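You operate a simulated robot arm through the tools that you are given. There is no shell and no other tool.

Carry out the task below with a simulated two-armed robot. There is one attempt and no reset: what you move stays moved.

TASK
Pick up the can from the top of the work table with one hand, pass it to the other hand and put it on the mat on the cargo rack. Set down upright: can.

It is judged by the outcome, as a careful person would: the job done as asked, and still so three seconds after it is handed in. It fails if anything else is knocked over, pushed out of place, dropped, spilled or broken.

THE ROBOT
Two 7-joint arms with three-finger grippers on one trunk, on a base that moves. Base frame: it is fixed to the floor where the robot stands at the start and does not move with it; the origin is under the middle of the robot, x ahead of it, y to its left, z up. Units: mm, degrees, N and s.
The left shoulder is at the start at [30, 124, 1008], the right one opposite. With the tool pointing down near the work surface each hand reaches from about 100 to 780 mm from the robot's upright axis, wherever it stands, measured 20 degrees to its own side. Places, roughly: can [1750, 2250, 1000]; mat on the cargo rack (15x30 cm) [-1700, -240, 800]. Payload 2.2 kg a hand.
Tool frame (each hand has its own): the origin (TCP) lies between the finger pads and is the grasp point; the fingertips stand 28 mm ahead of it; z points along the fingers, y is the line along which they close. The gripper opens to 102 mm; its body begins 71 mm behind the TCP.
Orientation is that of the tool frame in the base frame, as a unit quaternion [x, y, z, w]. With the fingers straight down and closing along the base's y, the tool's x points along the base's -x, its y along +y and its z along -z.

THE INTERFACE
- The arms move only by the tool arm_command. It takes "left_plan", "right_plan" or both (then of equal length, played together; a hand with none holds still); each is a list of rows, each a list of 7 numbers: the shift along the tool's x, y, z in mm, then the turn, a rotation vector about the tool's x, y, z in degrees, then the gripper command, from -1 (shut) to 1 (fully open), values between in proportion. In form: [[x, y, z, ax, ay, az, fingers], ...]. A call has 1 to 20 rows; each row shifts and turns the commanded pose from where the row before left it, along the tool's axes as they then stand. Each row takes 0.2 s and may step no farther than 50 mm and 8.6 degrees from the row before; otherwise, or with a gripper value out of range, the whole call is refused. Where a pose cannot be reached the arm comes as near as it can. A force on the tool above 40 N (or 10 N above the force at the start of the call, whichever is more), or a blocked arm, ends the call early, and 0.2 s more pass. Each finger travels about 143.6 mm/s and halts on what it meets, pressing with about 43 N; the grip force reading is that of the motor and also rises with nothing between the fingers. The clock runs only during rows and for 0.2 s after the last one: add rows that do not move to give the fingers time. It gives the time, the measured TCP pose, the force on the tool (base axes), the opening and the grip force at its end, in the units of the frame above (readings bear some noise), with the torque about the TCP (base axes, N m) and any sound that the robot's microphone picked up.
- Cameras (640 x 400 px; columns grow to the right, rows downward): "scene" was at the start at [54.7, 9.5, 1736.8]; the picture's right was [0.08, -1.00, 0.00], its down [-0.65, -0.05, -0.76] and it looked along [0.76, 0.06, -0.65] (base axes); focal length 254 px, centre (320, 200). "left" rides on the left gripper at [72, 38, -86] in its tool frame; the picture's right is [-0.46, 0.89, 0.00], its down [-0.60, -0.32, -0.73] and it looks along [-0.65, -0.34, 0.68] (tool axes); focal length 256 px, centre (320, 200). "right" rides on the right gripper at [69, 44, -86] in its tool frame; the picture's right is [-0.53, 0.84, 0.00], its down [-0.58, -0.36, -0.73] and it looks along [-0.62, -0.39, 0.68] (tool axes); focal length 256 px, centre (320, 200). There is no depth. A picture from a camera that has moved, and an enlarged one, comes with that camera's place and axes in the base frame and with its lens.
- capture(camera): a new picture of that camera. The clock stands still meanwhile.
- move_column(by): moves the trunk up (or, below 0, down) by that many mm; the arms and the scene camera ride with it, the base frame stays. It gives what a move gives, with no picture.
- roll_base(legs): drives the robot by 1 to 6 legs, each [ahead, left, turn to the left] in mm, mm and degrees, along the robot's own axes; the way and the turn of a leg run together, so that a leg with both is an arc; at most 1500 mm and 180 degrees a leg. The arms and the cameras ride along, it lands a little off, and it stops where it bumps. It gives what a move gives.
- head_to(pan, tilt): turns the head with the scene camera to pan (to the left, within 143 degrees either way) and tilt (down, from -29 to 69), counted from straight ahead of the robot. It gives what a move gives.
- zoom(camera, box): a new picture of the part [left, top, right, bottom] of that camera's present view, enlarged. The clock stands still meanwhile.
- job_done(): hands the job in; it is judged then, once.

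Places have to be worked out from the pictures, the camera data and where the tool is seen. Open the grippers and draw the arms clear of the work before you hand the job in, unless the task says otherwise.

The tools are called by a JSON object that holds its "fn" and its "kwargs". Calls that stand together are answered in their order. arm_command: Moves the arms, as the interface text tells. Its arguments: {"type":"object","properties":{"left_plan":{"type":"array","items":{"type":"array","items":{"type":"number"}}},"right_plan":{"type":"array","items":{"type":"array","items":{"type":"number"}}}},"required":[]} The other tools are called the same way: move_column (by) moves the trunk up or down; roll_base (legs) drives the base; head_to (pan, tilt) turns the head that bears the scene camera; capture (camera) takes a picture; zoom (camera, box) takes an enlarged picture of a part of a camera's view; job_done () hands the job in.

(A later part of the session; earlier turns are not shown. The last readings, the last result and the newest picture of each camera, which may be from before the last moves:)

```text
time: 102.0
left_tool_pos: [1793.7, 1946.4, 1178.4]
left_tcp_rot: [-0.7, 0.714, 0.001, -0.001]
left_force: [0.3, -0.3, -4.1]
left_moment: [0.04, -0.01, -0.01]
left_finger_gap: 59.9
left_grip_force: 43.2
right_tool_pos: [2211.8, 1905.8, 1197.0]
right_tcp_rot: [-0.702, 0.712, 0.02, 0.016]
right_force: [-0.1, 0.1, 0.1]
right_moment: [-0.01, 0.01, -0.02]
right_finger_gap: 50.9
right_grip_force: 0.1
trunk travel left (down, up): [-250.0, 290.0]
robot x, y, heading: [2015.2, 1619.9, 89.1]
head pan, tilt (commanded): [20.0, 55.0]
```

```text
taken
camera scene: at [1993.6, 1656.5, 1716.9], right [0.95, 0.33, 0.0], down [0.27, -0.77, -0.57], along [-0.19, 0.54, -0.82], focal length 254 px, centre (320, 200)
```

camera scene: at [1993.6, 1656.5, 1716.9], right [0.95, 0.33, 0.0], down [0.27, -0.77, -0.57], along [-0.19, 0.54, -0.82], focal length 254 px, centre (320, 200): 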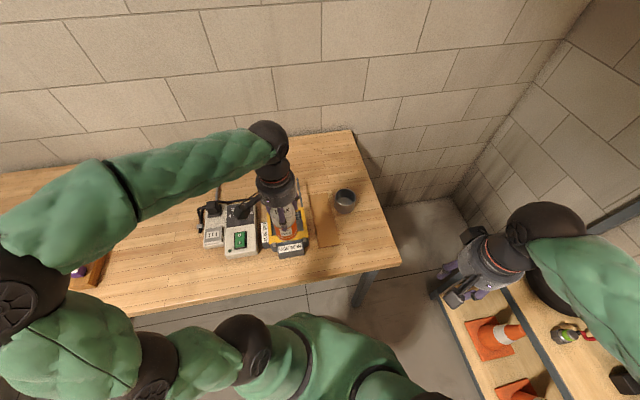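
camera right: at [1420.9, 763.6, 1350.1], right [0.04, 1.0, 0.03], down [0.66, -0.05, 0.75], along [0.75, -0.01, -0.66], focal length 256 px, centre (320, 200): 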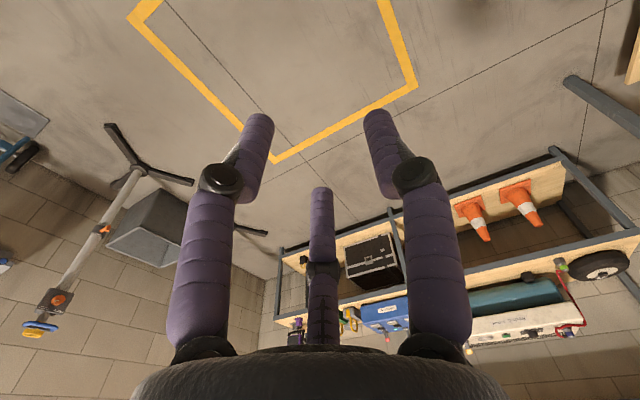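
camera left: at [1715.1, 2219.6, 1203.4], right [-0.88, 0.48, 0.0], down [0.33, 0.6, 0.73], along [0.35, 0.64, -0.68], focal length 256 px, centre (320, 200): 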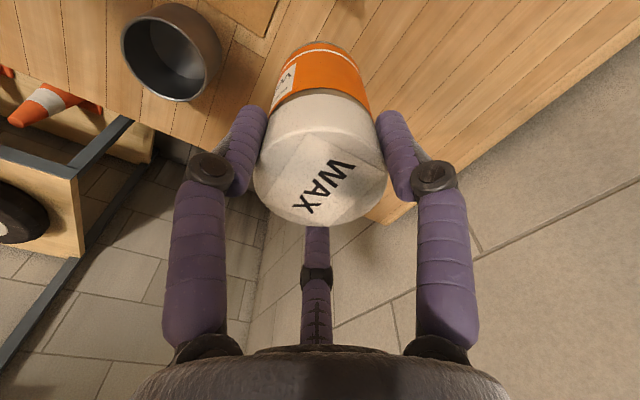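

The table is undisturbed and the can is secure. I turn back to the doorway's heading and drive backward along the way I came.

{"fn": "roll_base", "kwargs": {"legs": [[0, 0, -59]]}}

{"fn": "roll_base", "kwargs": {"legs": [[-360, -120, 0], [-360, -120, 0], [-330, -100, 0]]}}

```text
time: 105.0
left_tool_pos: [2187.6, 1977.7, 1178.3]
left_tcp_rot: [-0.257, 0.966, 0.001, -0.001]
left_force: [0.5, 0.3, -2.3]
left_moment: [-0.01, 0.01, -0.01]
left_finger_gap: 60.3
left_grip_force: 43.4
right_tool_pos: [2366.7, 1596.4, 1198.1]
right_tcp_rot: [-0.259, 0.966, 0.01, 0.024]
right_force: [0.1, 0.1, 0.8]
right_moment: [-0.02, 0.0, 0.02]
right_finger_gap: 50.9
right_grip_force: 0.1
trunk travel left (down, up): [-250.0, 290.0]
robot x, y, heading: [2016.1, 1617.6, 29.8]
head pan, tilt (commanded): [20.0, 55.0]
```

```text
time: 111.2
left_tool_pos: [1461.4, 1168.7, 1178.0]
left_tcp_rot: [-0.257, 0.966, 0.0, 0.0]
left_force: [-1.0, 0.4, -3.2]
left_moment: [0.02, -0.03, 0.0]
left_finger_gap: 60.1
left_grip_force: 43.3
right_tool_pos: [1644.2, 788.5, 1197.2]
right_tcp_rot: [-0.261, 0.965, 0.01, 0.025]
right_force: [-0.6, 0.0, 0.0]
right_moment: [0.0, 0.02, 0.0]
right_finger_gap: 50.9
right_grip_force: 0.0
trunk travel left (down, up): [-250.0, 290.0]
robot x, y, heading: [1296.5, 803.6, 30.0]
head pan, tilt (commanded): [20.0, 55.0]
```

I am back in front of the ramp (u ≈ 1525). I look behind on both sides before backing onto the plate.

{"fn": "head_to", "kwargs": {"pan": 143, "tilt": 40}}

{"fn": "capture", "kwargs": {"camera": "scene"}}

{"fn": "head_to", "kwargs": {"pan": -143, "tilt": 40}}

{"fn": "capture", "kwargs": {"camera": "scene"}}

```text
time: 113.2
left_tool_pos: [1463.0, 1169.9, 1177.7]
left_tcp_rot: [-0.257, 0.967, 0.001, 0.0]
left_force: [-0.5, 0.6, -2.7]
left_moment: [-0.02, 0.02, 0.02]
left_finger_gap: 60.2
left_grip_force: 43.2
right_tool_pos: [1643.9, 789.7, 1197.3]
right_tcp_rot: [-0.26, 0.965, 0.011, 0.025]
right_force: [0.1, 0.2, 0.2]
right_moment: [0.05, -0.03, 0.0]
right_finger_gap: 51.2
right_grip_force: 0.2
trunk travel left (down, up): [-250.0, 290.0]
robot x, y, heading: [1293.2, 808.0, 30.0]
head pan, tilt (commanded): [143.0, 40.0]
```

```text
taken
camera scene: at [1184.2, 806.0, 1737.6], right [0.12, 0.99, 0.0], down [0.64, -0.08, -0.77], along [-0.76, 0.09, -0.64], focal length 254 px, centre (320, 200)
```

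scene: 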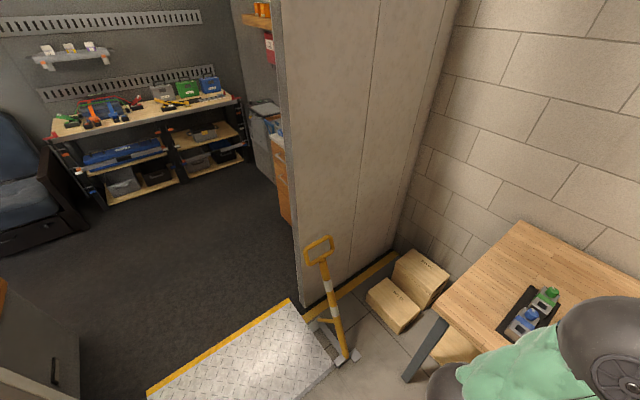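

```text
time: 117.2
left_tool_pos: [1463.8, 1170.1, 1177.4]
left_tcp_rot: [-0.257, 0.966, 0.001, 0.0]
left_force: [-0.3, -0.6, -3.3]
left_moment: [0.01, -0.02, -0.01]
left_finger_gap: 60.1
left_grip_force: 42.9
right_tool_pos: [1644.0, 789.7, 1198.8]
right_tcp_rot: [-0.26, 0.965, 0.01, 0.024]
right_force: [-0.1, -1.1, 0.0]
right_moment: [-0.01, 0.04, -0.03]
right_finger_gap: 51.1
right_grip_force: 0.0
trunk travel left (down, up): [-250.0, 290.0]
robot x, y, heading: [1293.5, 808.0, 30.1]
head pan, tilt (commanded): [-143.0, 40.0]
```

```text
taken
camera scene: at [1235.4, 717.3, 1737.6], right [-0.92, 0.39, 0.0], down [0.25, 0.59, -0.77], along [-0.3, -0.71, -0.64], focal length 254 px, centre (320, 200)
```

scene: 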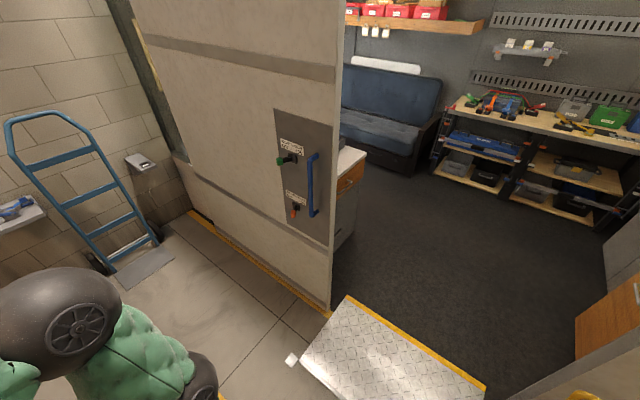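

The way is clear. I back toward the plate and climb it in short legs, shifting 15 mm right to stay centred.

{"fn": "roll_base", "kwargs": {"legs": [[-160, -15, 0]]}}

{"fn": "roll_base", "kwargs": {"legs": [[-80, 0, 0]]}}

{"fn": "roll_base", "kwargs": {"legs": [[-80, 0, 0]]}}

```text
time: 118.6
left_tool_pos: [1327.8, 1075.7, 1176.9]
left_tcp_rot: [-0.259, 0.966, 0.001, 0.0]
left_force: [-0.8, -0.9, -2.2]
left_moment: [0.03, -0.02, -0.03]
left_finger_gap: 59.9
left_grip_force: 43.2
right_tool_pos: [1510.9, 695.5, 1197.8]
right_tcp_rot: [-0.261, 0.965, 0.011, 0.025]
right_force: [-0.4, -0.9, -0.1]
right_moment: [0.01, 0.0, 0.04]
right_finger_gap: 51.1
right_grip_force: 0.1
trunk travel left (down, up): [-250.0, 290.0]
robot x, y, heading: [1162.7, 717.0, 30.1]
head pan, tilt (commanded): [-143.0, 40.0]
```

```text
time: 119.7
left_tool_pos: [1265.3, 1035.9, 1178.9]
left_tcp_rot: [-0.258, 0.966, 0.002, -0.002]
left_force: [-0.1, -1.2, -2.4]
left_moment: [0.06, 0.0, -0.02]
left_finger_gap: 60.2
left_grip_force: 43.1
right_tool_pos: [1446.3, 655.7, 1199.7]
right_tcp_rot: [-0.26, 0.965, 0.012, 0.023]
right_force: [-0.5, -0.4, 0.6]
right_moment: [0.07, -0.03, -0.01]
right_finger_gap: 51.0
right_grip_force: 0.1
trunk travel left (down, up): [-250.0, 290.0]
robot x, y, heading: [1096.5, 671.8, 30.1]
head pan, tilt (commanded): [-143.0, 40.0]
```

```text
time: 120.7
left_tool_pos: [1184.9, 991.8, 1181.6]
left_tcp_rot: [-0.258, 0.966, 0.002, 0.005]
left_force: [-0.5, 0.0, -2.8]
left_moment: [0.0, -0.06, -0.02]
left_finger_gap: 60.0
left_grip_force: 43.2
right_tool_pos: [1366.8, 611.0, 1200.5]
right_tcp_rot: [-0.261, 0.965, 0.013, 0.029]
right_force: [-0.2, 0.3, 0.3]
right_moment: [0.02, -0.05, -0.01]
right_finger_gap: 51.0
right_grip_force: 0.1
trunk travel left (down, up): [-250.0, 290.0]
robot x, y, heading: [1028.2, 636.0, 30.1]
head pan, tilt (commanded): [-143.0, 40.0]
```

It climbs without trouble. I continue backing in short legs.

{"fn": "roll_base", "kwargs": {"legs": [[-80, 0, 0]]}}

{"fn": "roll_base", "kwargs": {"legs": [[-80, 0, 0]]}}

{"fn": "roll_base", "kwargs": {"legs": [[-80, 0, 0]]}}

{"fn": "roll_base", "kwargs": {"legs": [[-80, 0, 0]]}}

```text
time: 121.8
left_tool_pos: [1100.3, 943.3, 1182.6]
left_tcp_rot: [-0.257, 0.966, 0.005, 0.013]
left_force: [-1.7, -0.6, -2.8]
left_moment: [-0.04, -0.05, 0.0]
left_finger_gap: 60.0
left_grip_force: 42.9
right_tool_pos: [1282.1, 561.3, 1201.1]
right_tcp_rot: [-0.26, 0.965, 0.014, 0.037]
right_force: [-0.3, -0.3, -0.4]
right_moment: [-0.01, -0.03, -0.02]
right_finger_gap: 51.2
right_grip_force: 0.0
trunk travel left (down, up): [-250.0, 290.0]
robot x, y, heading: [955.4, 593.3, 29.8]
head pan, tilt (commanded): [-143.0, 40.0]
```

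```text
time: 122.8
left_tool_pos: [1013.8, 893.1, 1185.2]
left_tcp_rot: [-0.257, 0.966, 0.006, 0.022]
left_force: [-0.2, 0.6, -1.7]
left_moment: [0.03, -0.07, -0.01]
left_finger_gap: 60.2
left_grip_force: 42.7
right_tool_pos: [1196.4, 510.2, 1204.0]
right_tcp_rot: [-0.259, 0.964, 0.017, 0.046]
right_force: [0.1, -0.3, -0.2]
right_moment: [0.03, -0.04, -0.01]
right_finger_gap: 51.0
right_grip_force: 0.1
trunk travel left (down, up): [-250.0, 290.0]
robot x, y, heading: [888.1, 559.2, 29.7]
head pan, tilt (commanded): [-143.0, 40.0]
```

```text
time: 123.9
left_tool_pos: [926.4, 843.9, 1186.2]
left_tcp_rot: [-0.258, 0.966, 0.008, 0.03]
left_force: [-0.7, -0.5, -2.6]
left_moment: [0.02, -0.01, 0.04]
left_finger_gap: 60.3
left_grip_force: 43.2
right_tool_pos: [1109.5, 459.1, 1203.4]
right_tcp_rot: [-0.26, 0.964, 0.02, 0.055]
right_force: [0.6, -0.6, 0.2]
right_moment: [0.03, -0.05, -0.04]
right_finger_gap: 51.0
right_grip_force: 0.0
trunk travel left (down, up): [-250.0, 290.0]
robot x, y, heading: [815.2, 511.9, 30.1]
head pan, tilt (commanded): [-143.0, 40.0]
```

```text
time: 125.0
left_tool_pos: [841.8, 793.9, 1188.6]
left_tcp_rot: [-0.258, 0.965, 0.011, 0.037]
left_force: [-0.5, 0.2, -3.0]
left_moment: [-0.02, 0.03, -0.01]
left_finger_gap: 60.2
left_grip_force: 43.3
right_tool_pos: [1024.2, 409.6, 1204.0]
right_tcp_rot: [-0.26, 0.963, 0.023, 0.062]
right_force: [-0.2, -0.5, 0.0]
right_moment: [0.02, -0.02, -0.01]
right_finger_gap: 51.0
right_grip_force: 0.1
trunk travel left (down, up): [-250.0, 290.0]
robot x, y, heading: [750.6, 479.3, 29.9]
head pan, tilt (commanded): [-143.0, 40.0]
```

The climb is nearly done (u ≈ 890), though the hands drift back and tilt a little with each leg. One more leg, then I look at the posture.

{"fn": "roll_base", "kwargs": {"legs": [[-80, 0, 0]]}}

{"fn": "head_to", "kwargs": {"pan": 0, "tilt": 50}}

{"fn": "capture", "kwargs": {"camera": "scene"}}

```text
time: 126.0
left_tool_pos: [769.3, 752.7, 1184.7]
left_tcp_rot: [-0.257, 0.965, 0.011, 0.04]
left_force: [-0.8, -0.4, -2.2]
left_moment: [-0.02, 0.01, 0.0]
left_finger_gap: 60.0
left_grip_force: 43.1
right_tool_pos: [950.4, 367.4, 1200.2]
right_tcp_rot: [-0.26, 0.963, 0.023, 0.065]
right_force: [-0.2, -0.3, 0.3]
right_moment: [0.03, -0.05, 0.02]
right_finger_gap: 51.1
right_grip_force: 0.1
trunk travel left (down, up): [-250.0, 290.0]
robot x, y, heading: [683.5, 441.8, 29.9]
head pan, tilt (commanded): [-143.0, 40.0]
```

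```text
time: 128.3
left_tool_pos: [770.7, 753.7, 1178.4]
left_tcp_rot: [-0.256, 0.966, 0.011, 0.039]
left_force: [-0.6, -0.3, -3.3]
left_moment: [0.0, -0.02, -0.01]
left_finger_gap: 59.7
left_grip_force: 42.5
right_tool_pos: [951.7, 368.9, 1194.4]
right_tcp_rot: [-0.259, 0.964, 0.023, 0.064]
right_force: [-0.7, 0.5, -0.1]
right_moment: [0.02, 0.0, 0.0]
right_finger_gap: 51.0
right_grip_force: 0.1
trunk travel left (down, up): [-250.0, 290.0]
robot x, y, heading: [679.5, 438.6, 30.0]
head pan, tilt (commanded): [0.0, 50.0]
```

```text
taken
camera scene: at [723.3, 463.2, 1730.6], right [0.5, -0.87, 0.0], down [-0.66, -0.38, -0.64], along [0.56, 0.32, -0.77], focal length 254 px, centre (320, 200)
```

scene: 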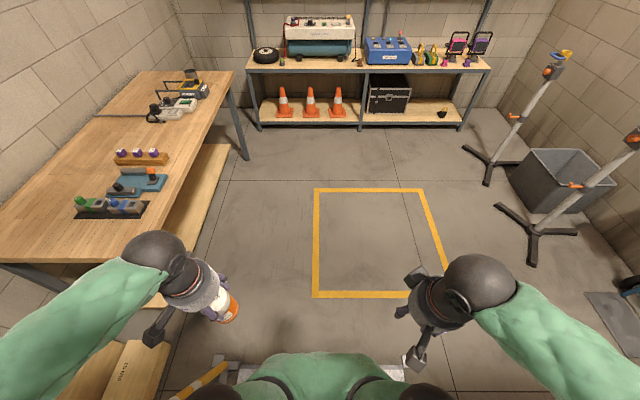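

The can is held firmly and I am level on the plate (u ≈ 808). I level both tools and stretch the hands forward so the elbows come in for the doorway, as on the way out.

{"fn": "arm_command", "kwargs": {"left_plan": [[0, 0, 0, 0, 4.6, 0, -1], [-20, -4, -3, 0, 0, 0, -1], [-35, -8, -6, 0, 0, 0, -1], [-41, -8, -6, 0, 0, 0, -1], [-41, -8, -6, 0, 0, 0, -1], [-41, -8, -6, 0, 0, 0, -1], [-41, -8, -6, 0, 0, 0, -1], [-41, -8, -6, 0, 0, 0, -1], [-41, -8, -6, 0, 0, 0, -1], [-41, -8, -6, 0, 0, 0, -1], [-41, -8, -6, 0, 0, 0, -1], [-41, -8, -6, 0, 0, 0, -1], [-25, -4, -3, 0, 0, 0, -1], [0, 0, 0, 0, 0, 0, -1], [0, 0, 0, 0, 0, 0, -1]], "right_plan": [[0, 0, 0, 0.7, 7.7, 0, 0], [-20, 3, -3, 0, 0, 0, 0], [-35, 5.5, -4.5, 0, 0, 0, 0], [-43, 5.5, -4.5, 0, 0, 0, 0], [-43, 5.5, -4.5, 0, 0, 0, 0], [-43, 5.5, -4.5, 0, 0, 0, 0], [-43, 5.5, -4.5, 0, 0, 0, 0], [-43, 5.5, -4.5, 0, 0, 0, 0], [-43, 5.5, -4.5, 0, 0, 0, 0], [-43, 5.5, -4.5, 0, 0, 0, 0], [-43, 5.5, -4.5, 0, 0, 0, 0], [-43, 5.5, -4.5, 0, 0, 0, 0], [-25, 3, -3, 0, 0, 0, 0], [0, 0, 0, 0, 0, 0, 0], [0, 0, 0, 0, 0, 0, 0]]}}

{"fn": "capture", "kwargs": {"camera": "scene"}}

```text
time: 131.5
left_tool_pos: [1204.0, 901.4, 1241.8]
left_tcp_rot: [-0.257, 0.966, 0.001, -0.001]
left_force: [-0.1, -0.3, -3.3]
left_moment: [0.0, 0.04, 0.01]
left_finger_gap: 60.2
left_grip_force: 42.9
right_tool_pos: [1327.9, 656.9, 1244.6]
right_tcp_rot: [-0.26, 0.966, -0.001, -0.001]
right_force: [0.5, 0.6, -0.5]
right_moment: [-0.04, 0.03, -0.01]
right_finger_gap: 50.9
right_grip_force: 0.0
trunk travel left (down, up): [-250.0, 290.0]
robot x, y, heading: [683.5, 439.2, 30.0]
head pan, tilt (commanded): [0.0, 50.0]
```

```text
taken
camera scene: at [725.4, 464.3, 1730.6], right [0.5, -0.87, 0.0], down [-0.66, -0.38, -0.64], along [0.56, 0.32, -0.77], focal length 254 px, centre (320, 200)
```

scene: 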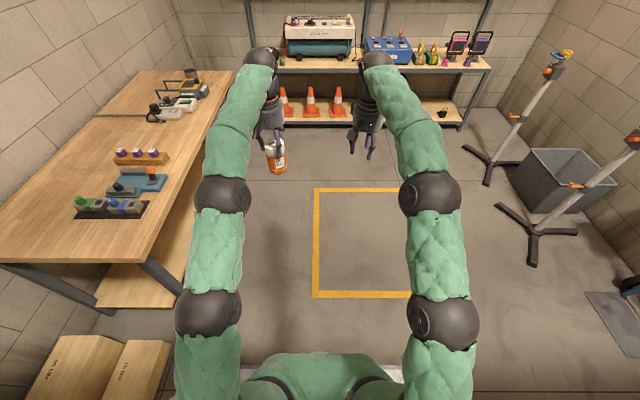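

The arms are narrow again and the can hangs straight. I back through the doorway in moderate legs, watching for stops.

{"fn": "roll_base", "kwargs": {"legs": [[-120, 0, 0]]}}

{"fn": "roll_base", "kwargs": {"legs": [[-100, 0, 0]]}}

{"fn": "roll_base", "kwargs": {"legs": [[-100, 0, 0]]}}

```text
time: 132.7
left_tool_pos: [1094.6, 840.0, 1237.5]
left_tcp_rot: [-0.257, 0.966, 0.0, 0.001]
left_force: [0.2, 0.5, -2.4]
left_moment: [-0.03, 0.07, -0.03]
left_finger_gap: 60.1
left_grip_force: 43.1
right_tool_pos: [1221.3, 594.3, 1240.7]
right_tcp_rot: [-0.259, 0.966, -0.001, 0.001]
right_force: [-0.4, 0.2, 1.0]
right_moment: [-0.01, -0.01, 0.02]
right_finger_gap: 50.8
right_grip_force: 0.1
trunk travel left (down, up): [-250.0, 290.0]
robot x, y, heading: [581.8, 380.2, 29.9]
head pan, tilt (commanded): [0.0, 50.0]
```

```text
time: 134.1
left_tool_pos: [1017.3, 796.8, 1174.3]
left_tcp_rot: [-0.256, 0.966, -0.006, -0.021]
left_force: [1.7, 0.7, -2.5]
left_moment: [-0.09, 0.11, -0.01]
left_finger_gap: 60.1
left_grip_force: 42.9
right_tool_pos: [1153.4, 552.1, 1181.1]
right_tcp_rot: [-0.258, 0.966, -0.006, -0.021]
right_force: [1.2, 1.4, 0.6]
right_moment: [-0.07, 0.11, 0.02]
right_finger_gap: 51.2
right_grip_force: 0.0
trunk travel left (down, up): [-250.0, 290.0]
robot x, y, heading: [489.5, 327.8, 29.6]
head pan, tilt (commanded): [0.0, 50.0]
stopped in leg 1: the robot was blocked; the commanded pose is now the measured one
```

```text
time: 135.3
left_tool_pos: [926.4, 743.8, 1180.7]
left_tcp_rot: [-0.257, 0.966, -0.005, -0.015]
left_force: [-0.3, -0.6, -2.0]
left_moment: [0.03, -0.02, 0.0]
left_finger_gap: 60.3
left_grip_force: 42.4
right_tool_pos: [1063.0, 497.2, 1187.6]
right_tcp_rot: [-0.257, 0.966, -0.003, -0.016]
right_force: [-0.2, -0.1, 0.2]
right_moment: [0.0, -0.02, -0.05]
right_finger_gap: 51.3
right_grip_force: 0.1
trunk travel left (down, up): [-250.0, 290.0]
robot x, y, heading: [403.3, 276.3, 29.8]
head pan, tilt (commanded): [0.0, 50.0]
```

It slipped down the inner edge of the plate (a brief stop, then fine) and the can is steady at 60.3 mm. I continue backing.

{"fn": "roll_base", "kwargs": {"legs": [[-100, 0, 0]]}}

{"fn": "roll_base", "kwargs": {"legs": [[-100, 0, 0]]}}

{"fn": "roll_base", "kwargs": {"legs": [[-100, 0, 0]]}}

{"fn": "capture", "kwargs": {"camera": "scene"}}

```text
time: 136.4
left_tool_pos: [843.2, 698.2, 1162.8]
left_tcp_rot: [-0.257, 0.966, -0.007, -0.021]
left_force: [-1.3, 0.2, -2.5]
left_moment: [0.01, -0.04, -0.01]
left_finger_gap: 60.3
left_grip_force: 43.4
right_tool_pos: [982.7, 450.2, 1169.7]
right_tcp_rot: [-0.257, 0.966, -0.005, -0.023]
right_force: [0.7, -0.4, -0.2]
right_moment: [-0.01, 0.0, -0.02]
right_finger_gap: 50.9
right_grip_force: 0.0
trunk travel left (down, up): [-250.0, 290.0]
robot x, y, heading: [318.9, 229.7, 29.7]
head pan, tilt (commanded): [0.0, 50.0]
```

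```text
time: 137.6
left_tool_pos: [775.9, 662.2, 1144.9]
left_tcp_rot: [-0.259, 0.965, -0.009, -0.031]
left_force: [0.0, -0.2, -3.2]
left_moment: [-0.05, -0.02, 0.0]
left_finger_gap: 59.9
left_grip_force: 43.6
right_tool_pos: [916.3, 415.7, 1152.9]
right_tcp_rot: [-0.259, 0.965, -0.009, -0.032]
right_force: [-0.7, 1.1, -1.3]
right_moment: [-0.05, 0.02, 0.02]
right_finger_gap: 51.0
right_grip_force: 0.1
trunk travel left (down, up): [-250.0, 290.0]
robot x, y, heading: [233.9, 181.7, 29.7]
head pan, tilt (commanded): [0.0, 50.0]
```

```text
time: 138.7
left_tool_pos: [689.4, 613.0, 1146.8]
left_tcp_rot: [-0.259, 0.965, -0.009, -0.03]
left_force: [-0.7, -0.4, -2.4]
left_moment: [0.03, -0.05, 0.0]
left_finger_gap: 60.2
left_grip_force: 42.7
right_tool_pos: [829.8, 363.9, 1155.0]
right_tcp_rot: [-0.259, 0.965, -0.008, -0.032]
right_force: [-1.0, -0.2, 0.9]
right_moment: [0.0, -0.05, -0.01]
right_finger_gap: 51.0
right_grip_force: 0.0
trunk travel left (down, up): [-250.0, 290.0]
robot x, y, heading: [150.3, 128.1, 29.8]
head pan, tilt (commanded): [0.0, 50.0]
```

```text
taken
camera scene: at [189.3, 156.0, 1723.4], right [0.5, -0.87, 0.0], down [-0.66, -0.38, -0.64], along [0.56, 0.32, -0.77], focal length 254 px, centre (320, 200)
```

scene: 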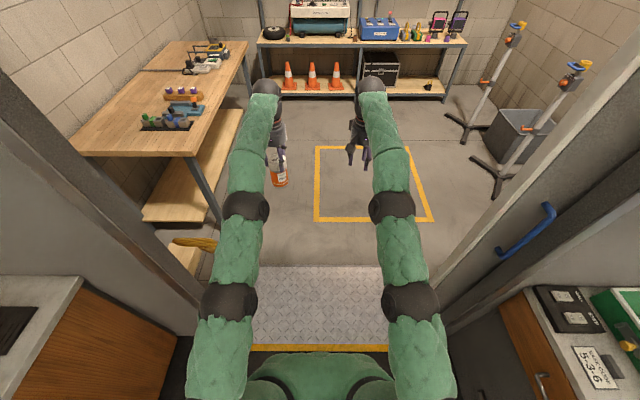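

I am inside the van now (u ≈ 194), everything steady. I back further in so the hands clear the door frame, then look around behind.

{"fn": "roll_base", "kwargs": {"legs": [[-250, 0, 0], [-200, 0, 0]]}}

{"fn": "head_to", "kwargs": {"pan": 143, "tilt": 40}}

{"fn": "capture", "kwargs": {"camera": "scene"}}

{"fn": "head_to", "kwargs": {"pan": -143, "tilt": 40}}

{"fn": "capture", "kwargs": {"camera": "scene"}}

```text
time: 141.7
left_tool_pos: [299.6, 387.3, 1147.0]
left_tcp_rot: [-0.259, 0.965, -0.009, -0.03]
left_force: [0.1, 1.1, -3.4]
left_moment: [-0.02, -0.05, -0.02]
left_finger_gap: 60.3
left_grip_force: 43.0
right_tool_pos: [438.5, 140.0, 1153.6]
right_tcp_rot: [-0.26, 0.965, -0.008, -0.031]
right_force: [-0.3, -0.4, -0.2]
right_moment: [0.03, -0.03, 0.01]
right_finger_gap: 51.1
right_grip_force: 0.1
trunk travel left (down, up): [-250.0, 290.0]
robot x, y, heading: [-241.0, -94.2, 30.3]
head pan, tilt (commanded): [0.0, 50.0]
```

```text
time: 144.0
left_tool_pos: [300.0, 387.7, 1145.2]
left_tcp_rot: [-0.26, 0.965, -0.009, -0.03]
left_force: [0.6, 0.1, -3.0]
left_moment: [0.01, 0.02, 0.02]
left_finger_gap: 60.3
left_grip_force: 43.8
right_tool_pos: [438.2, 139.7, 1153.5]
right_tcp_rot: [-0.26, 0.965, -0.008, -0.032]
right_force: [0.0, 1.1, 0.1]
right_moment: [-0.02, 0.0, 0.05]
right_finger_gap: 50.9
right_grip_force: 0.1
trunk travel left (down, up): [-250.0, 290.0]
robot x, y, heading: [-243.2, -92.2, 30.4]
head pan, tilt (commanded): [143.0, 40.0]
```

```text
taken
camera scene: at [-351.1, -97.1, 1737.6], right [0.12, 0.99, 0.0], down [0.64, -0.08, -0.77], along [-0.76, 0.09, -0.64], focal length 254 px, centre (320, 200)
```

scene: 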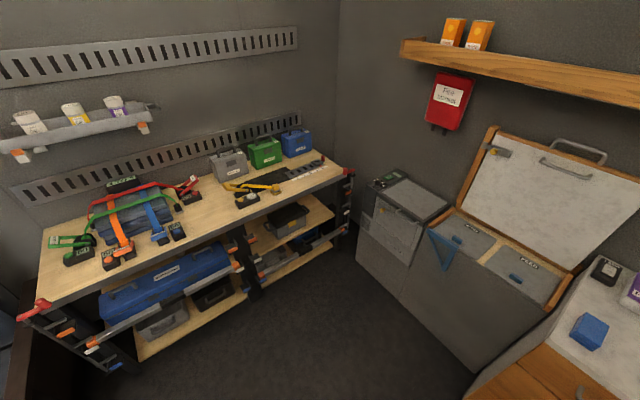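

```text
time: 147.9
left_tool_pos: [300.6, 388.0, 1145.2]
left_tcp_rot: [-0.259, 0.965, -0.009, -0.03]
left_force: [-0.5, 0.5, -3.2]
left_moment: [0.04, 0.01, -0.01]
left_finger_gap: 60.4
left_grip_force: 42.8
right_tool_pos: [440.0, 140.7, 1154.3]
right_tcp_rot: [-0.259, 0.965, -0.007, -0.031]
right_force: [0.5, -0.1, 0.2]
right_moment: [0.01, 0.02, 0.0]
right_finger_gap: 51.1
right_grip_force: 0.0
trunk travel left (down, up): [-250.0, 290.0]
robot x, y, heading: [-241.0, -99.5, 30.1]
head pan, tilt (commanded): [-143.0, 40.0]
```

```text
taken
camera scene: at [-299.8, -185.7, 1737.6], right [-0.92, 0.39, 0.0], down [0.25, 0.59, -0.77], along [-0.3, -0.71, -0.64], focal length 254 px, centre (320, 200)
```

scene: 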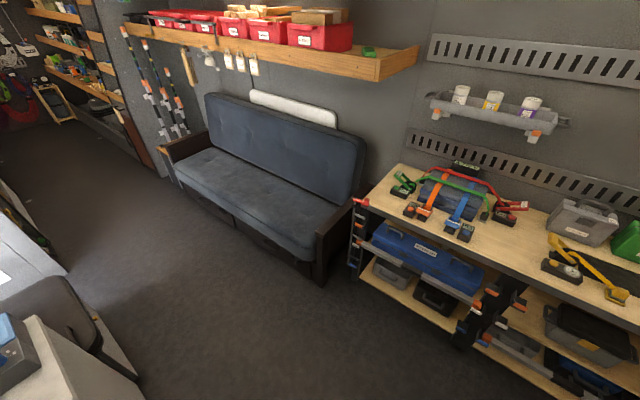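

The given mat place projects to about (272, 180) in the left-rear picture. I look there again and zoom in on it.

{"fn": "head_to", "kwargs": {"pan": 143, "tilt": 40}}

{"fn": "zoom", "kwargs": {"camera": "scene", "box": [190, 120, 382, 240]}}

{"fn": "zoom", "kwargs": {"camera": "scene", "box": [232, 150, 344, 220]}}

```text
time: 151.8
left_tool_pos: [299.6, 387.9, 1146.1]
left_tcp_rot: [-0.26, 0.965, -0.009, -0.03]
left_force: [-0.8, 0.0, -2.2]
left_moment: [0.01, 0.01, 0.05]
left_finger_gap: 59.9
left_grip_force: 42.8
right_tool_pos: [440.0, 140.4, 1152.5]
right_tcp_rot: [-0.26, 0.965, -0.008, -0.032]
right_force: [0.2, 0.9, -0.7]
right_moment: [0.0, -0.01, 0.03]
right_finger_gap: 50.9
right_grip_force: 0.1
trunk travel left (down, up): [-250.0, 290.0]
robot x, y, heading: [-238.4, -96.6, 30.2]
head pan, tilt (commanded): [143.0, 40.0]
```

```text
3.33 times, centred on (286, 180) of scene
camera zoom: at [-351.1, -97.1, 1737.6], right [0.12, 0.99, 0.0], down [0.64, -0.08, -0.77], along [-0.76, 0.09, -0.64], focal length 847 px, centre (433, 267)
```

zoom: 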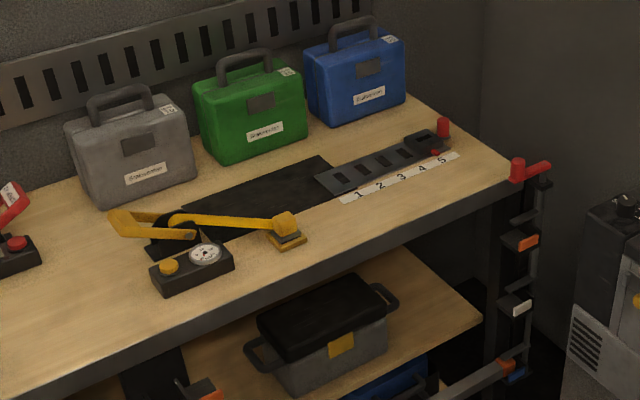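

```text
5.71 times, centred on (288, 185) of scene
camera zoom: at [-351.1, -97.1, 1737.6], right [0.12, 0.99, 0.0], down [0.64, -0.08, -0.77], along [-0.76, 0.09, -0.64], focal length 1452 px, centre (503, 286)
```

zoom: 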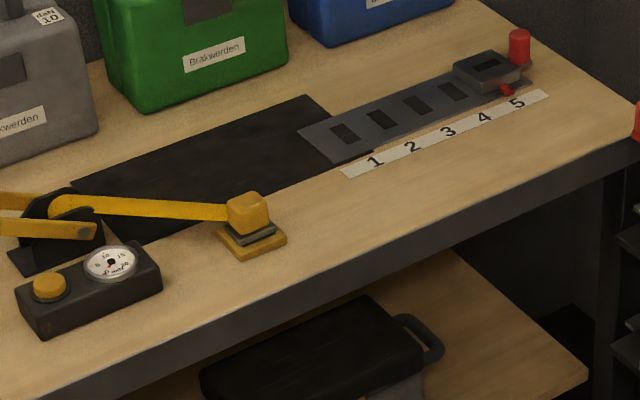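

The mat (dark, about u -1668…-1530, v 480…785 in the doorway frame) has a gauge lever over its front-left corner and a ruler strip at its right end; its middle-right part is free, roughly base [-1705, -230]. First I level the tools and draw both hands in so I can turn around safely.

{"fn": "arm_command", "kwargs": {"left_plan": [[0, 0, 0, 0, -3.6, 0, -1], [20, 3, -2, 0, 0, 0, -1], [35, 5, -3, 0, 0, 0, -1], [38, 5, -3, 0, 0, 0, -1], [38, 5, -3, 0, 0, 0, -1], [38, 5, -3, 0, 0, 0, -1], [38, 5, -3, 0, 0, 0, -1], [38, 5, -3, 0, 0, 0, -1], [38, 5, -3, 0, 0, 0, -1], [38, 5, -3, 0, 0, 0, -1], [25, 4, -2, 0, 0, 0, -1], [0, 0, 0, 0, 0, 0, -1]], "right_plan": [[0, 0, 0, 0, -3.7, 0, 0], [20, -3, -2, 0, 0, 0, 0], [38, -6, -3, 0, 0, 0, 0], [40, -6, -3, 0, 0, 0, 0], [40, -6, -3, 0, 0, 0, 0], [40, -6, -3, 0, 0, 0, 0], [40, -6, -3, 0, 0, 0, 0], [40, -6, -3, 0, 0, 0, 0], [40, -6, -3, 0, 0, 0, 0], [40, -6, -3, 0, 0, 0, 0], [25, -4, -2, 0, 0, 0, 0], [0, 0, 0, 0, 0, 0, 0]]}}

{"fn": "head_to", "kwargs": {"pan": 0, "tilt": 55}}

{"fn": "capture", "kwargs": {"camera": "scene"}}

```text
time: 154.4
left_tool_pos: [-22.7, 254.8, 1175.2]
left_tcp_rot: [-0.26, 0.966, -0.001, -0.001]
left_force: [0.0, 0.0, -3.4]
left_moment: [0.01, -0.03, 0.01]
left_finger_gap: 60.3
left_grip_force: 43.1
right_tool_pos: [154.7, -86.5, 1183.8]
right_tcp_rot: [-0.26, 0.966, 0.001, 0.0]
right_force: [-0.3, 0.1, -0.4]
right_moment: [-0.03, -0.03, 0.03]
right_finger_gap: 51.0
right_grip_force: 0.0
right hand out of reach, approached as far as the arm can: row 1
trunk travel left (down, up): [-250.0, 290.0]
robot x, y, heading: [-240.3, -100.1, 30.1]
head pan, tilt (commanded): [143.0, 40.0]
```

```text
time: 156.7
left_tool_pos: [-22.9, 254.6, 1174.6]
left_tcp_rot: [-0.26, 0.966, -0.001, 0.001]
left_force: [-0.4, -0.1, -3.0]
left_moment: [0.01, 0.0, 0.01]
left_finger_gap: 60.1
left_grip_force: 43.3
right_tool_pos: [154.1, -86.2, 1183.6]
right_tcp_rot: [-0.26, 0.966, 0.0, -0.001]
right_force: [-0.5, -0.3, -1.1]
right_moment: [-0.01, -0.01, 0.03]
right_finger_gap: 50.9
right_grip_force: 0.0
trunk travel left (down, up): [-250.0, 290.0]
robot x, y, heading: [-240.0, -95.1, 30.0]
head pan, tilt (commanded): [0.0, 55.0]
```

```text
taken
camera scene: at [-204.7, -71.5, 1716.9], right [0.5, -0.87, 0.0], down [-0.71, -0.41, -0.57], along [0.5, 0.29, -0.82], focal length 254 px, centre (320, 200)
```

scene: 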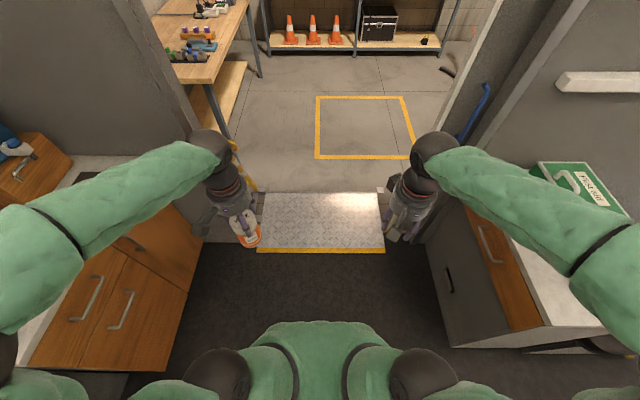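

Both hands are in close, can steady. I back up a bit more to the middle of the floor and turn left by 180 degrees to face the rack.

{"fn": "roll_base", "kwargs": {"legs": [[-250, 0, 0]]}}

{"fn": "roll_base", "kwargs": {"legs": [[0, 0, 90], [0, 0, 90]]}}

{"fn": "head_to", "kwargs": {"pan": -20, "tilt": 40}}

{"fn": "capture", "kwargs": {"camera": "scene"}}

```text
time: 158.5
left_tool_pos: [-230.0, 136.8, 1175.9]
left_tcp_rot: [-0.262, 0.965, -0.001, 0.0]
left_force: [-0.2, -0.4, -2.6]
left_moment: [0.01, 0.0, 0.0]
left_finger_gap: 60.1
left_grip_force: 43.4
right_tool_pos: [-51.2, -202.8, 1184.9]
right_tcp_rot: [-0.263, 0.965, 0.001, 0.0]
right_force: [-0.1, 0.6, 0.5]
right_moment: [0.01, -0.04, 0.01]
right_finger_gap: 51.1
right_grip_force: 0.0
trunk travel left (down, up): [-250.0, 290.0]
robot x, y, heading: [-442.3, -217.2, 30.6]
head pan, tilt (commanded): [0.0, 55.0]
```

```text
time: 166.5
left_tool_pos: [-664.8, -563.9, 1174.7]
left_tcp_rot: [0.966, 0.257, 0.0, -0.001]
left_force: [0.4, 0.4, -2.8]
left_moment: [0.01, 0.0, 0.01]
left_finger_gap: 60.3
left_grip_force: 43.1
right_tool_pos: [-841.5, -222.1, 1183.4]
right_tcp_rot: [0.966, 0.257, 0.001, 0.001]
right_force: [0.5, 0.1, -0.1]
right_moment: [-0.04, 0.02, -0.01]
right_finger_gap: 51.1
right_grip_force: 0.0
trunk travel left (down, up): [-250.0, 290.0]
robot x, y, heading: [-446.7, -213.8, -150.3]
head pan, tilt (commanded): [0.0, 55.0]
```

```text
time: 167.3
left_tool_pos: [-665.9, -562.7, 1174.7]
left_tcp_rot: [0.966, 0.257, 0.0, -0.001]
left_force: [-0.1, 0.3, -3.2]
left_moment: [0.03, -0.02, 0.0]
left_finger_gap: 60.2
left_grip_force: 42.9
right_tool_pos: [-842.1, -221.2, 1183.4]
right_tcp_rot: [0.966, 0.257, 0.0, 0.001]
right_force: [0.5, -0.2, -0.6]
right_moment: [-0.01, -0.01, 0.03]
right_finger_gap: 51.0
right_grip_force: 0.1
trunk travel left (down, up): [-250.0, 290.0]
robot x, y, heading: [-446.7, -212.2, -149.9]
head pan, tilt (commanded): [-20.0, 40.0]
```

```text
taken
camera scene: at [-503.3, -211.9, 1737.5], right [-0.17, 0.99, 0.0], down [0.63, 0.11, -0.77], along [-0.75, -0.13, -0.64], focal length 254 px, centre (320, 200)
```

scene: 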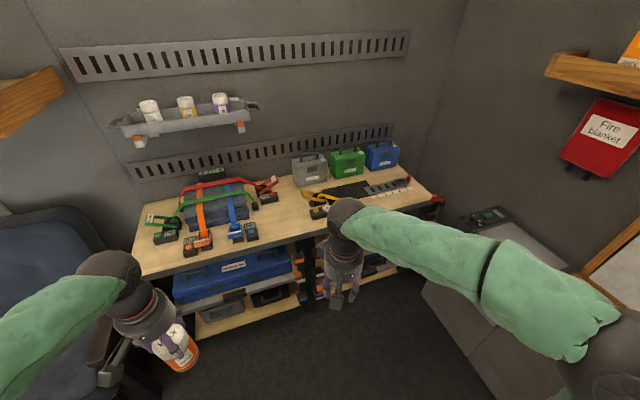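

I face the rack now. I drive diagonally toward it, stopping short to look at the mat from closer.

{"fn": "roll_base", "kwargs": {"legs": [[230, -230, 0], [210, -220, 0]]}}

{"fn": "head_to", "kwargs": {"pan": 0, "tilt": 45}}

{"fn": "capture", "kwargs": {"camera": "scene"}}

```text
time: 171.2
left_tool_pos: [-1276.7, -390.1, 1173.8]
left_tcp_rot: [0.967, 0.255, 0.001, -0.001]
left_force: [0.0, -0.1, -3.3]
left_moment: [0.04, -0.04, 0.01]
left_finger_gap: 60.1
left_grip_force: 42.9
right_tool_pos: [-1451.4, -47.0, 1182.9]
right_tcp_rot: [0.967, 0.254, 0.002, 0.001]
right_force: [0.1, -0.4, 0.0]
right_moment: [-0.02, -0.02, 0.0]
right_finger_gap: 51.0
right_grip_force: 0.0
trunk travel left (down, up): [-250.0, 290.0]
robot x, y, heading: [-1053.0, -43.5, -150.4]
head pan, tilt (commanded): [-20.0, 40.0]
```

```text
time: 172.0
left_tool_pos: [-1275.1, -390.4, 1174.6]
left_tcp_rot: [0.967, 0.254, -0.001, -0.001]
left_force: [0.1, 0.5, -2.6]
left_moment: [0.0, 0.01, 0.0]
left_finger_gap: 60.3
left_grip_force: 43.2
right_tool_pos: [-1450.8, -48.2, 1182.7]
right_tcp_rot: [0.967, 0.255, 0.001, 0.001]
right_force: [0.8, -0.2, -0.5]
right_moment: [-0.03, 0.02, -0.01]
right_finger_gap: 51.2
right_grip_force: 0.0
trunk travel left (down, up): [-250.0, 290.0]
robot x, y, heading: [-1052.2, -39.6, -150.4]
head pan, tilt (commanded): [0.0, 45.0]
```

```text
taken
camera scene: at [-1099.2, -65.7, 1730.3], right [-0.49, 0.87, 0.0], down [0.62, 0.35, -0.71], along [-0.62, -0.35, -0.71], focal length 254 px, centre (320, 200)
```

scene: 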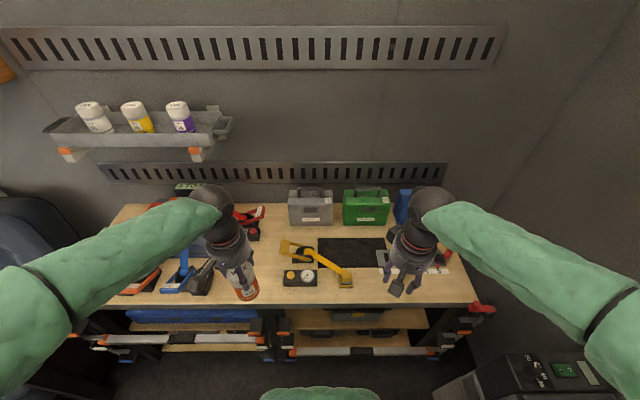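

I see the mat clearly now, ahead of me between the gauge lever and the ruler strip. I zoom in for measuring.

{"fn": "zoom", "kwargs": {"camera": "scene", "box": [264, 180, 488, 320]}}

```text
2.86 times, centred on (376, 250) of scene
camera zoom: at [-1099.2, -65.7, 1730.3], right [-0.49, 0.87, 0.0], down [0.62, 0.35, -0.71], along [-0.62, -0.35, -0.71], focal length 726 px, centre (160, 57)
```

zoom: 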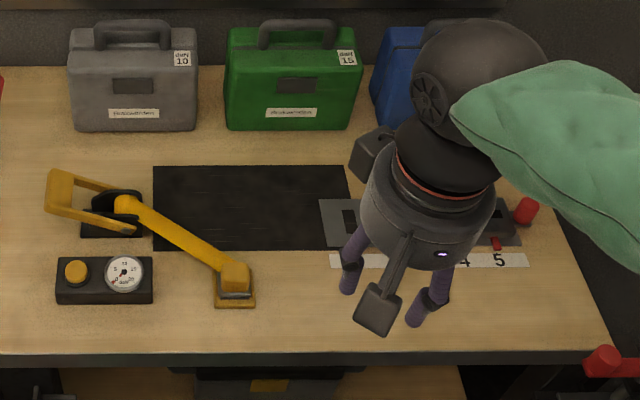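

The free part of the mat is about 669 mm ahead and 150 mm right of my axis; the rack top is near z ≈ 800. Now for the hand-over: I bring the left hand (can) to the middle in front of me, and turn the right hand so its fingers point left, nearly level, with its single finger on top, opening it.

{"fn": "arm_command", "kwargs": {"left_plan": [[-8, -34, 0, 0, 0, 0, -1], [-8, -34, 0, 0, 0, 0, -1], [-8, -34, 0, 0, 0, 0, -1], [-8, -33, 0, 0, 0, 0, -1], [0, 0, 0, 0, 0, 0, -1], [0, 0, 0, 0, 0, 0, -1], [0, 0, 0, 0, 0, 0, -1], [0, 0, 0, 0, 0, 0, -1], [0, 0, 0, 0, 0, 0, -1], [0, 0, 0, 0, 0, 0, -1], [0, 0, 0, 0, 0, 0, -1]], "right_plan": [[0, 0, 0, -8.2, 0, 0, 1], [0, 0, 0, -8.2, 0, 0, 1], [0, 0, 0, -8.2, 0, 0, 1], [0, 0, 0, -8.2, 0, 0, 1], [0, 0, 0, -8.2, 0, 0, 1], [0, 0, 0, -8.2, 0, 0, 1], [0, 0, 0, -8.2, 0, 0, 1], [0, 0, 0, -8.2, 0, 0, 1], [0, 0, 0, -8.2, 0, 0, 1], [0, 0, 0, -8.2, 0, 0, 1], [0, 0, 0, 0, 0, 0, 1]]}}

{"fn": "capture", "kwargs": {"camera": "scene"}}

{"fn": "capture", "kwargs": {"camera": "right"}}

```text
time: 174.4
left_tool_pos: [-1367.8, -282.9, 1172.9]
left_tcp_rot: [0.967, 0.255, -0.001, -0.001]
left_force: [0.0, -0.2, -2.7]
left_moment: [-0.03, 0.02, 0.02]
left_finger_gap: 60.0
left_grip_force: 42.9
right_tool_pos: [-1450.8, -46.9, 1184.4]
right_tcp_rot: [0.729, 0.192, 0.167, 0.636]
right_force: [0.3, 0.7, -0.3]
right_moment: [0.02, -0.01, 0.01]
right_finger_gap: 102.0
right_grip_force: 0.0
trunk travel left (down, up): [-250.0, 290.0]
robot x, y, heading: [-1051.1, -43.8, -150.4]
head pan, tilt (commanded): [0.0, 45.0]
```

```text
taken
camera scene: at [-1098.5, -65.9, 1730.4], right [-0.49, 0.87, 0.0], down [0.62, 0.35, -0.71], along [-0.62, -0.35, -0.71], focal length 254 px, centre (320, 200)
```

scene: 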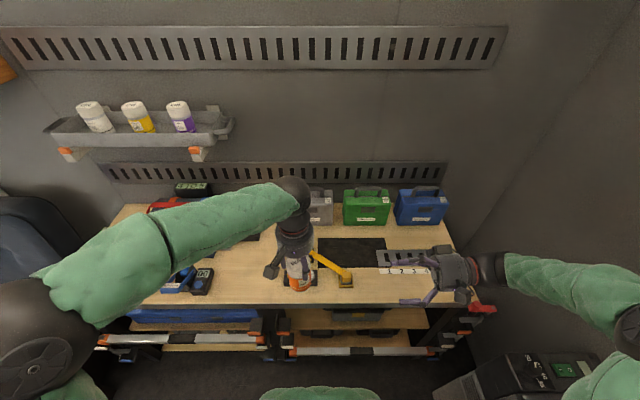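

```text
taken
camera right: at [-1429.2, 57.1, 1238.1], right [-0.41, -0.36, 0.84], down [-0.88, 0.39, -0.26], along [-0.23, -0.85, -0.48], focal length 256 px, centre (320, 200)
```

right: 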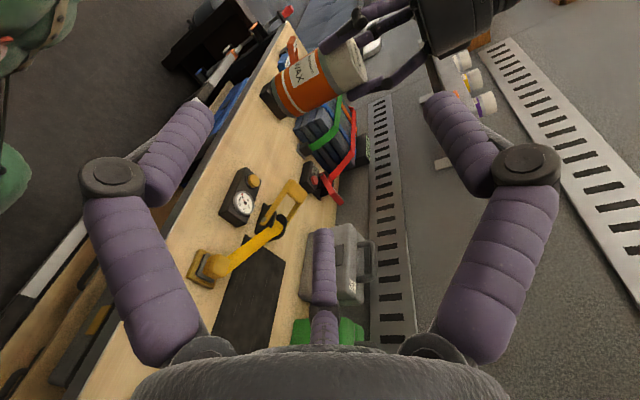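

The right hand is level and open, its single finger on top. The can axis lies about 249 mm ahead of it along its fingers; I align it sideways and go to a stand-off of about 120 mm first.

{"fn": "arm_command", "kwargs": {"right_plan": [[-15, -1, 20, 0, 0, 0, 1], [-15, -1, 30, 0, 0, 0, 1], [-14, -1.3, 30, 0, 0, 0, 1], [0, 0, 30, 0, 0, 0, 1], [0, 0, 20, 0, 0, 0, 1], [0, 0, 0, 0, 0, 0, 1], [0, 0, 0, 0, 0, 0, 1]]}}

{"fn": "capture", "kwargs": {"camera": "right"}}

{"fn": "capture", "kwargs": {"camera": "left"}}

{"fn": "zoom", "kwargs": {"camera": "scene", "box": [224, 180, 480, 340]}}

```text
time: 176.0
left_tool_pos: [-1368.1, -283.2, 1171.7]
left_tcp_rot: [0.967, 0.255, 0.001, -0.001]
left_force: [-0.7, -1.0, -2.9]
left_moment: [0.02, -0.05, 0.02]
left_finger_gap: 60.1
left_grip_force: 43.3
right_tool_pos: [-1426.7, -181.3, 1162.6]
right_tcp_rot: [0.729, 0.192, 0.167, 0.635]
right_force: [-0.1, 0.5, 0.1]
right_moment: [0.03, 0.01, 0.0]
right_finger_gap: 102.1
right_grip_force: 0.0
trunk travel left (down, up): [-250.0, 290.0]
robot x, y, heading: [-1053.9, -39.5, -150.7]
head pan, tilt (commanded): [0.0, 45.0]
```

```text
taken
camera right: at [-1405.6, -77.3, 1216.7], right [-0.41, -0.36, 0.84], down [-0.88, 0.39, -0.26], along [-0.23, -0.85, -0.48], focal length 256 px, centre (320, 200)
```

right: 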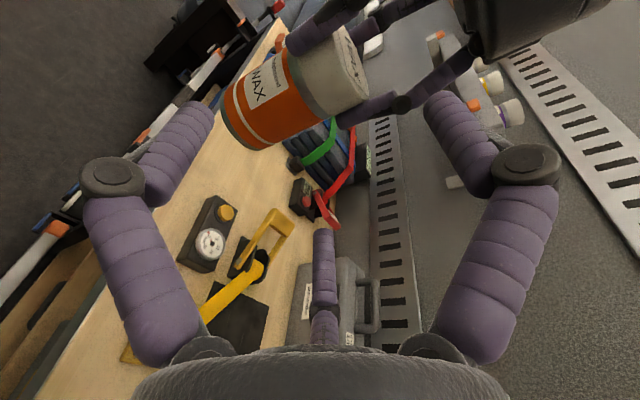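

```text
taken
camera left: at [-1285.4, -280.1, 1259.1], right [0.03, -1.0, 0.0], down [-0.68, -0.02, 0.73], along [-0.73, -0.02, -0.68], focal length 256 px, centre (320, 200)
```

left: 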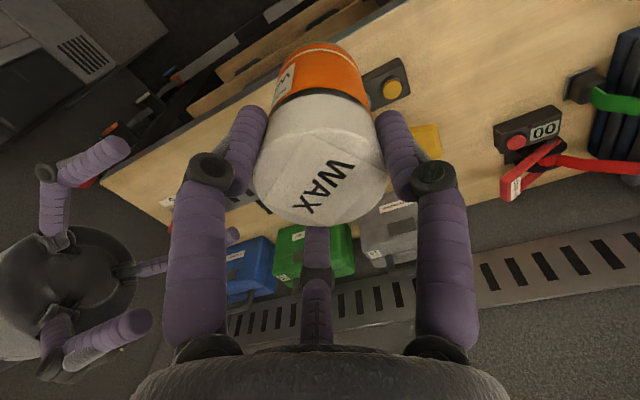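

```text
2.50 times, centred on (352, 260) of scene
camera zoom: at [-1099.4, -66.0, 1730.3], right [-0.49, 0.87, 0.0], down [0.62, 0.35, -0.71], along [-0.62, -0.35, -0.71], focal length 635 px, centre (240, 50)
```

zoom: 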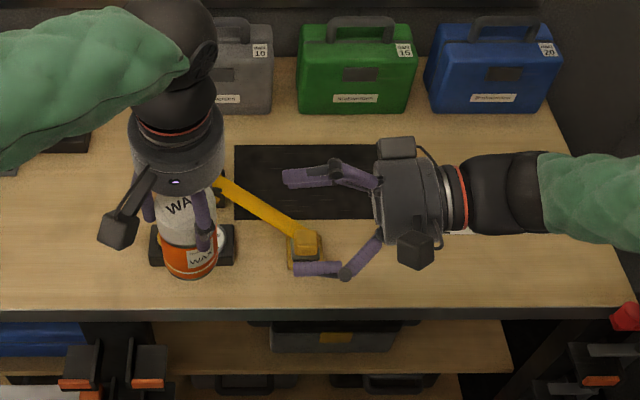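

The camera views match the finger positions I expected, and the remaining offset is about (1, 0, 119) mm along the right tool. I advance 80 mm and check clearances against the left fingers.

{"fn": "arm_command", "kwargs": {"right_plan": [[0.8, -0.4, 20, 0, 0, 0, 1], [0, 0, 20, 0, 0, 0, 1], [0, 0, 20, 0, 0, 0, 1], [0, 0, 20, 0, 0, 0, 1], [0, 0, 0, 0, 0, 0, 1]]}}

{"fn": "capture", "kwargs": {"camera": "right"}}

{"fn": "capture", "kwargs": {"camera": "left"}}

{"fn": "zoom", "kwargs": {"camera": "scene", "box": [248, 190, 440, 310]}}

```text
time: 177.2
left_tool_pos: [-1367.1, -282.3, 1172.3]
left_tcp_rot: [0.967, 0.255, 0.0, -0.001]
left_force: [0.9, 0.4, -1.7]
left_moment: [0.03, 0.01, -0.02]
left_finger_gap: 60.3
left_grip_force: 42.8
right_tool_pos: [-1386.5, -251.0, 1150.7]
right_tcp_rot: [0.729, 0.192, 0.167, 0.635]
right_force: [0.3, 0.3, 0.2]
right_moment: [0.02, 0.02, -0.05]
right_finger_gap: 102.1
right_grip_force: 0.1
trunk travel left (down, up): [-250.0, 290.0]
robot x, y, heading: [-1052.8, -41.7, -150.3]
head pan, tilt (commanded): [0.0, 45.0]
```

```text
taken
camera right: at [-1365.8, -146.8, 1205.2], right [-0.41, -0.36, 0.84], down [-0.88, 0.39, -0.26], along [-0.23, -0.85, -0.48], focal length 256 px, centre (320, 200)
```

right: 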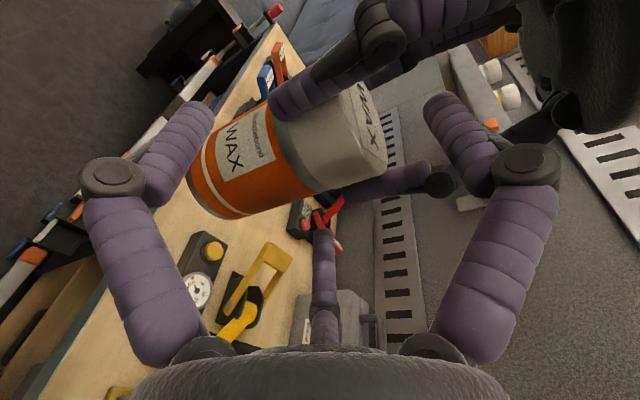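

```text
taken
camera left: at [-1285.4, -279.6, 1259.2], right [0.03, -1.0, 0.0], down [-0.68, -0.02, 0.73], along [-0.73, -0.02, -0.68], focal length 256 px, centre (320, 200)
```

left: 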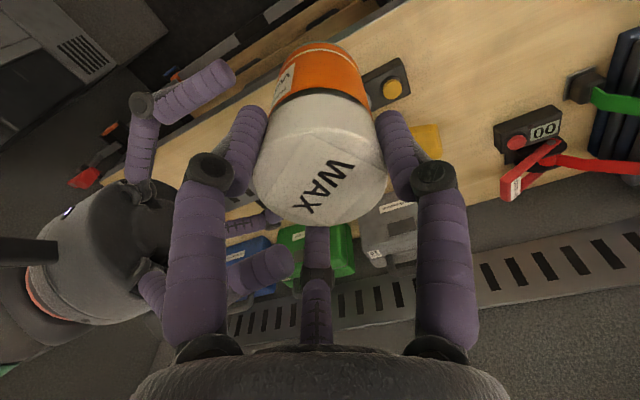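

```text
3.33 times, centred on (344, 250) of scene
camera zoom: at [-1099.3, -65.3, 1730.3], right [-0.49, 0.87, 0.0], down [0.62, 0.35, -0.71], along [-0.62, -0.35, -0.71], focal length 847 px, centre (240, 33)
```

zoom: 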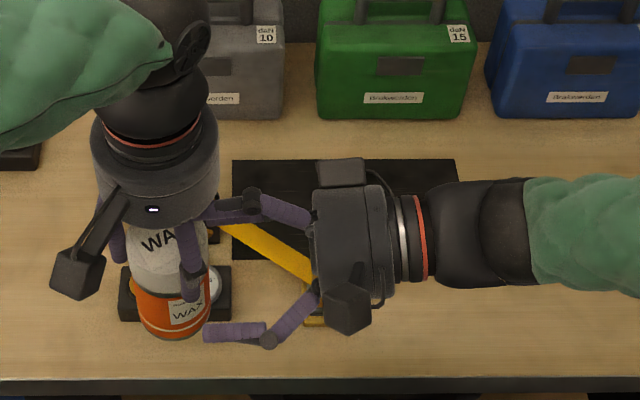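

Clearances look right: the top finger goes between the two left fingers above the lid, the lower two straddle the can. I advance the last 37 mm slowly.

{"fn": "arm_command", "kwargs": {"right_plan": [[1.5, 0.8, 12, 0, 0, 0, 1], [0, 0, 10, 0, 0, 0, 1], [0, 0, 8, 0, 0, 0, 1], [0, 0, 7, 0, 0, 0, 1], [0, 0, 0, 0, 0, 0, 1]]}}

{"fn": "capture", "kwargs": {"camera": "right"}}

{"fn": "capture", "kwargs": {"camera": "left"}}

{"fn": "zoom", "kwargs": {"camera": "scene", "box": [248, 190, 440, 310]}}

```text
time: 178.4
left_tool_pos: [-1368.0, -282.9, 1172.5]
left_tcp_rot: [0.967, 0.255, -0.001, -0.001]
left_force: [-0.4, 0.2, -2.6]
left_moment: [-0.01, -0.01, -0.04]
left_finger_gap: 60.2
left_grip_force: 43.2
right_tool_pos: [-1366.4, -280.8, 1146.5]
right_tcp_rot: [0.729, 0.192, 0.167, 0.635]
right_force: [-0.3, 0.2, 0.4]
right_moment: [-0.03, -0.01, 0.02]
right_finger_gap: 102.2
right_grip_force: 0.0
trunk travel left (down, up): [-250.0, 290.0]
robot x, y, heading: [-1052.3, -40.7, -150.6]
head pan, tilt (commanded): [0.0, 45.0]
```

```text
taken
camera right: at [-1345.1, -176.8, 1200.8], right [-0.41, -0.36, 0.84], down [-0.88, 0.39, -0.26], along [-0.23, -0.85, -0.48], focal length 256 px, centre (320, 200)
```

right: 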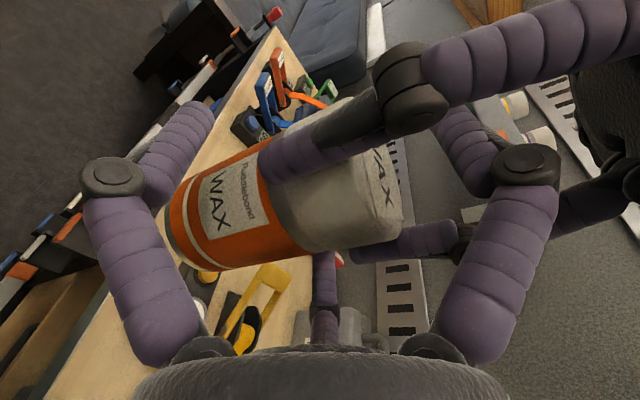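

```text
taken
camera left: at [-1285.4, -279.8, 1259.1], right [0.03, -1.0, 0.0], down [-0.68, -0.02, 0.73], along [-0.73, -0.02, -0.68], focal length 256 px, centre (320, 200)
```

left: 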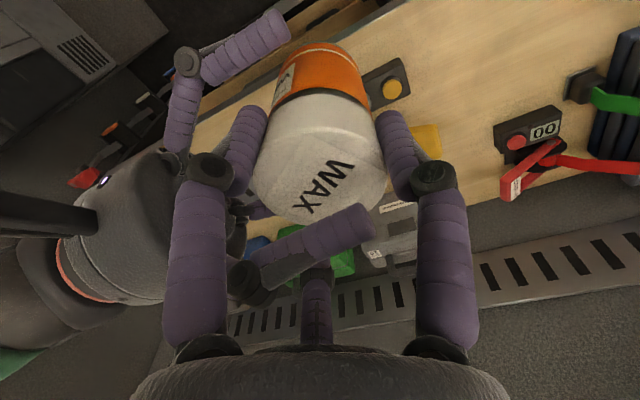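

```text
3.33 times, centred on (344, 250) of scene
camera zoom: at [-1099.3, -65.7, 1730.3], right [-0.49, 0.87, 0.0], down [0.62, 0.35, -0.71], along [-0.62, -0.35, -0.71], focal length 847 px, centre (240, 33)
```

zoom: 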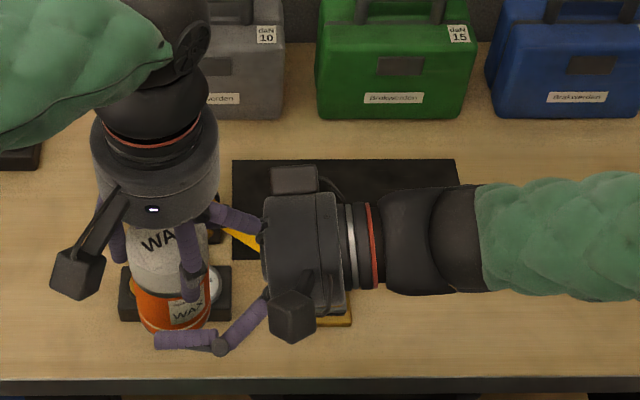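

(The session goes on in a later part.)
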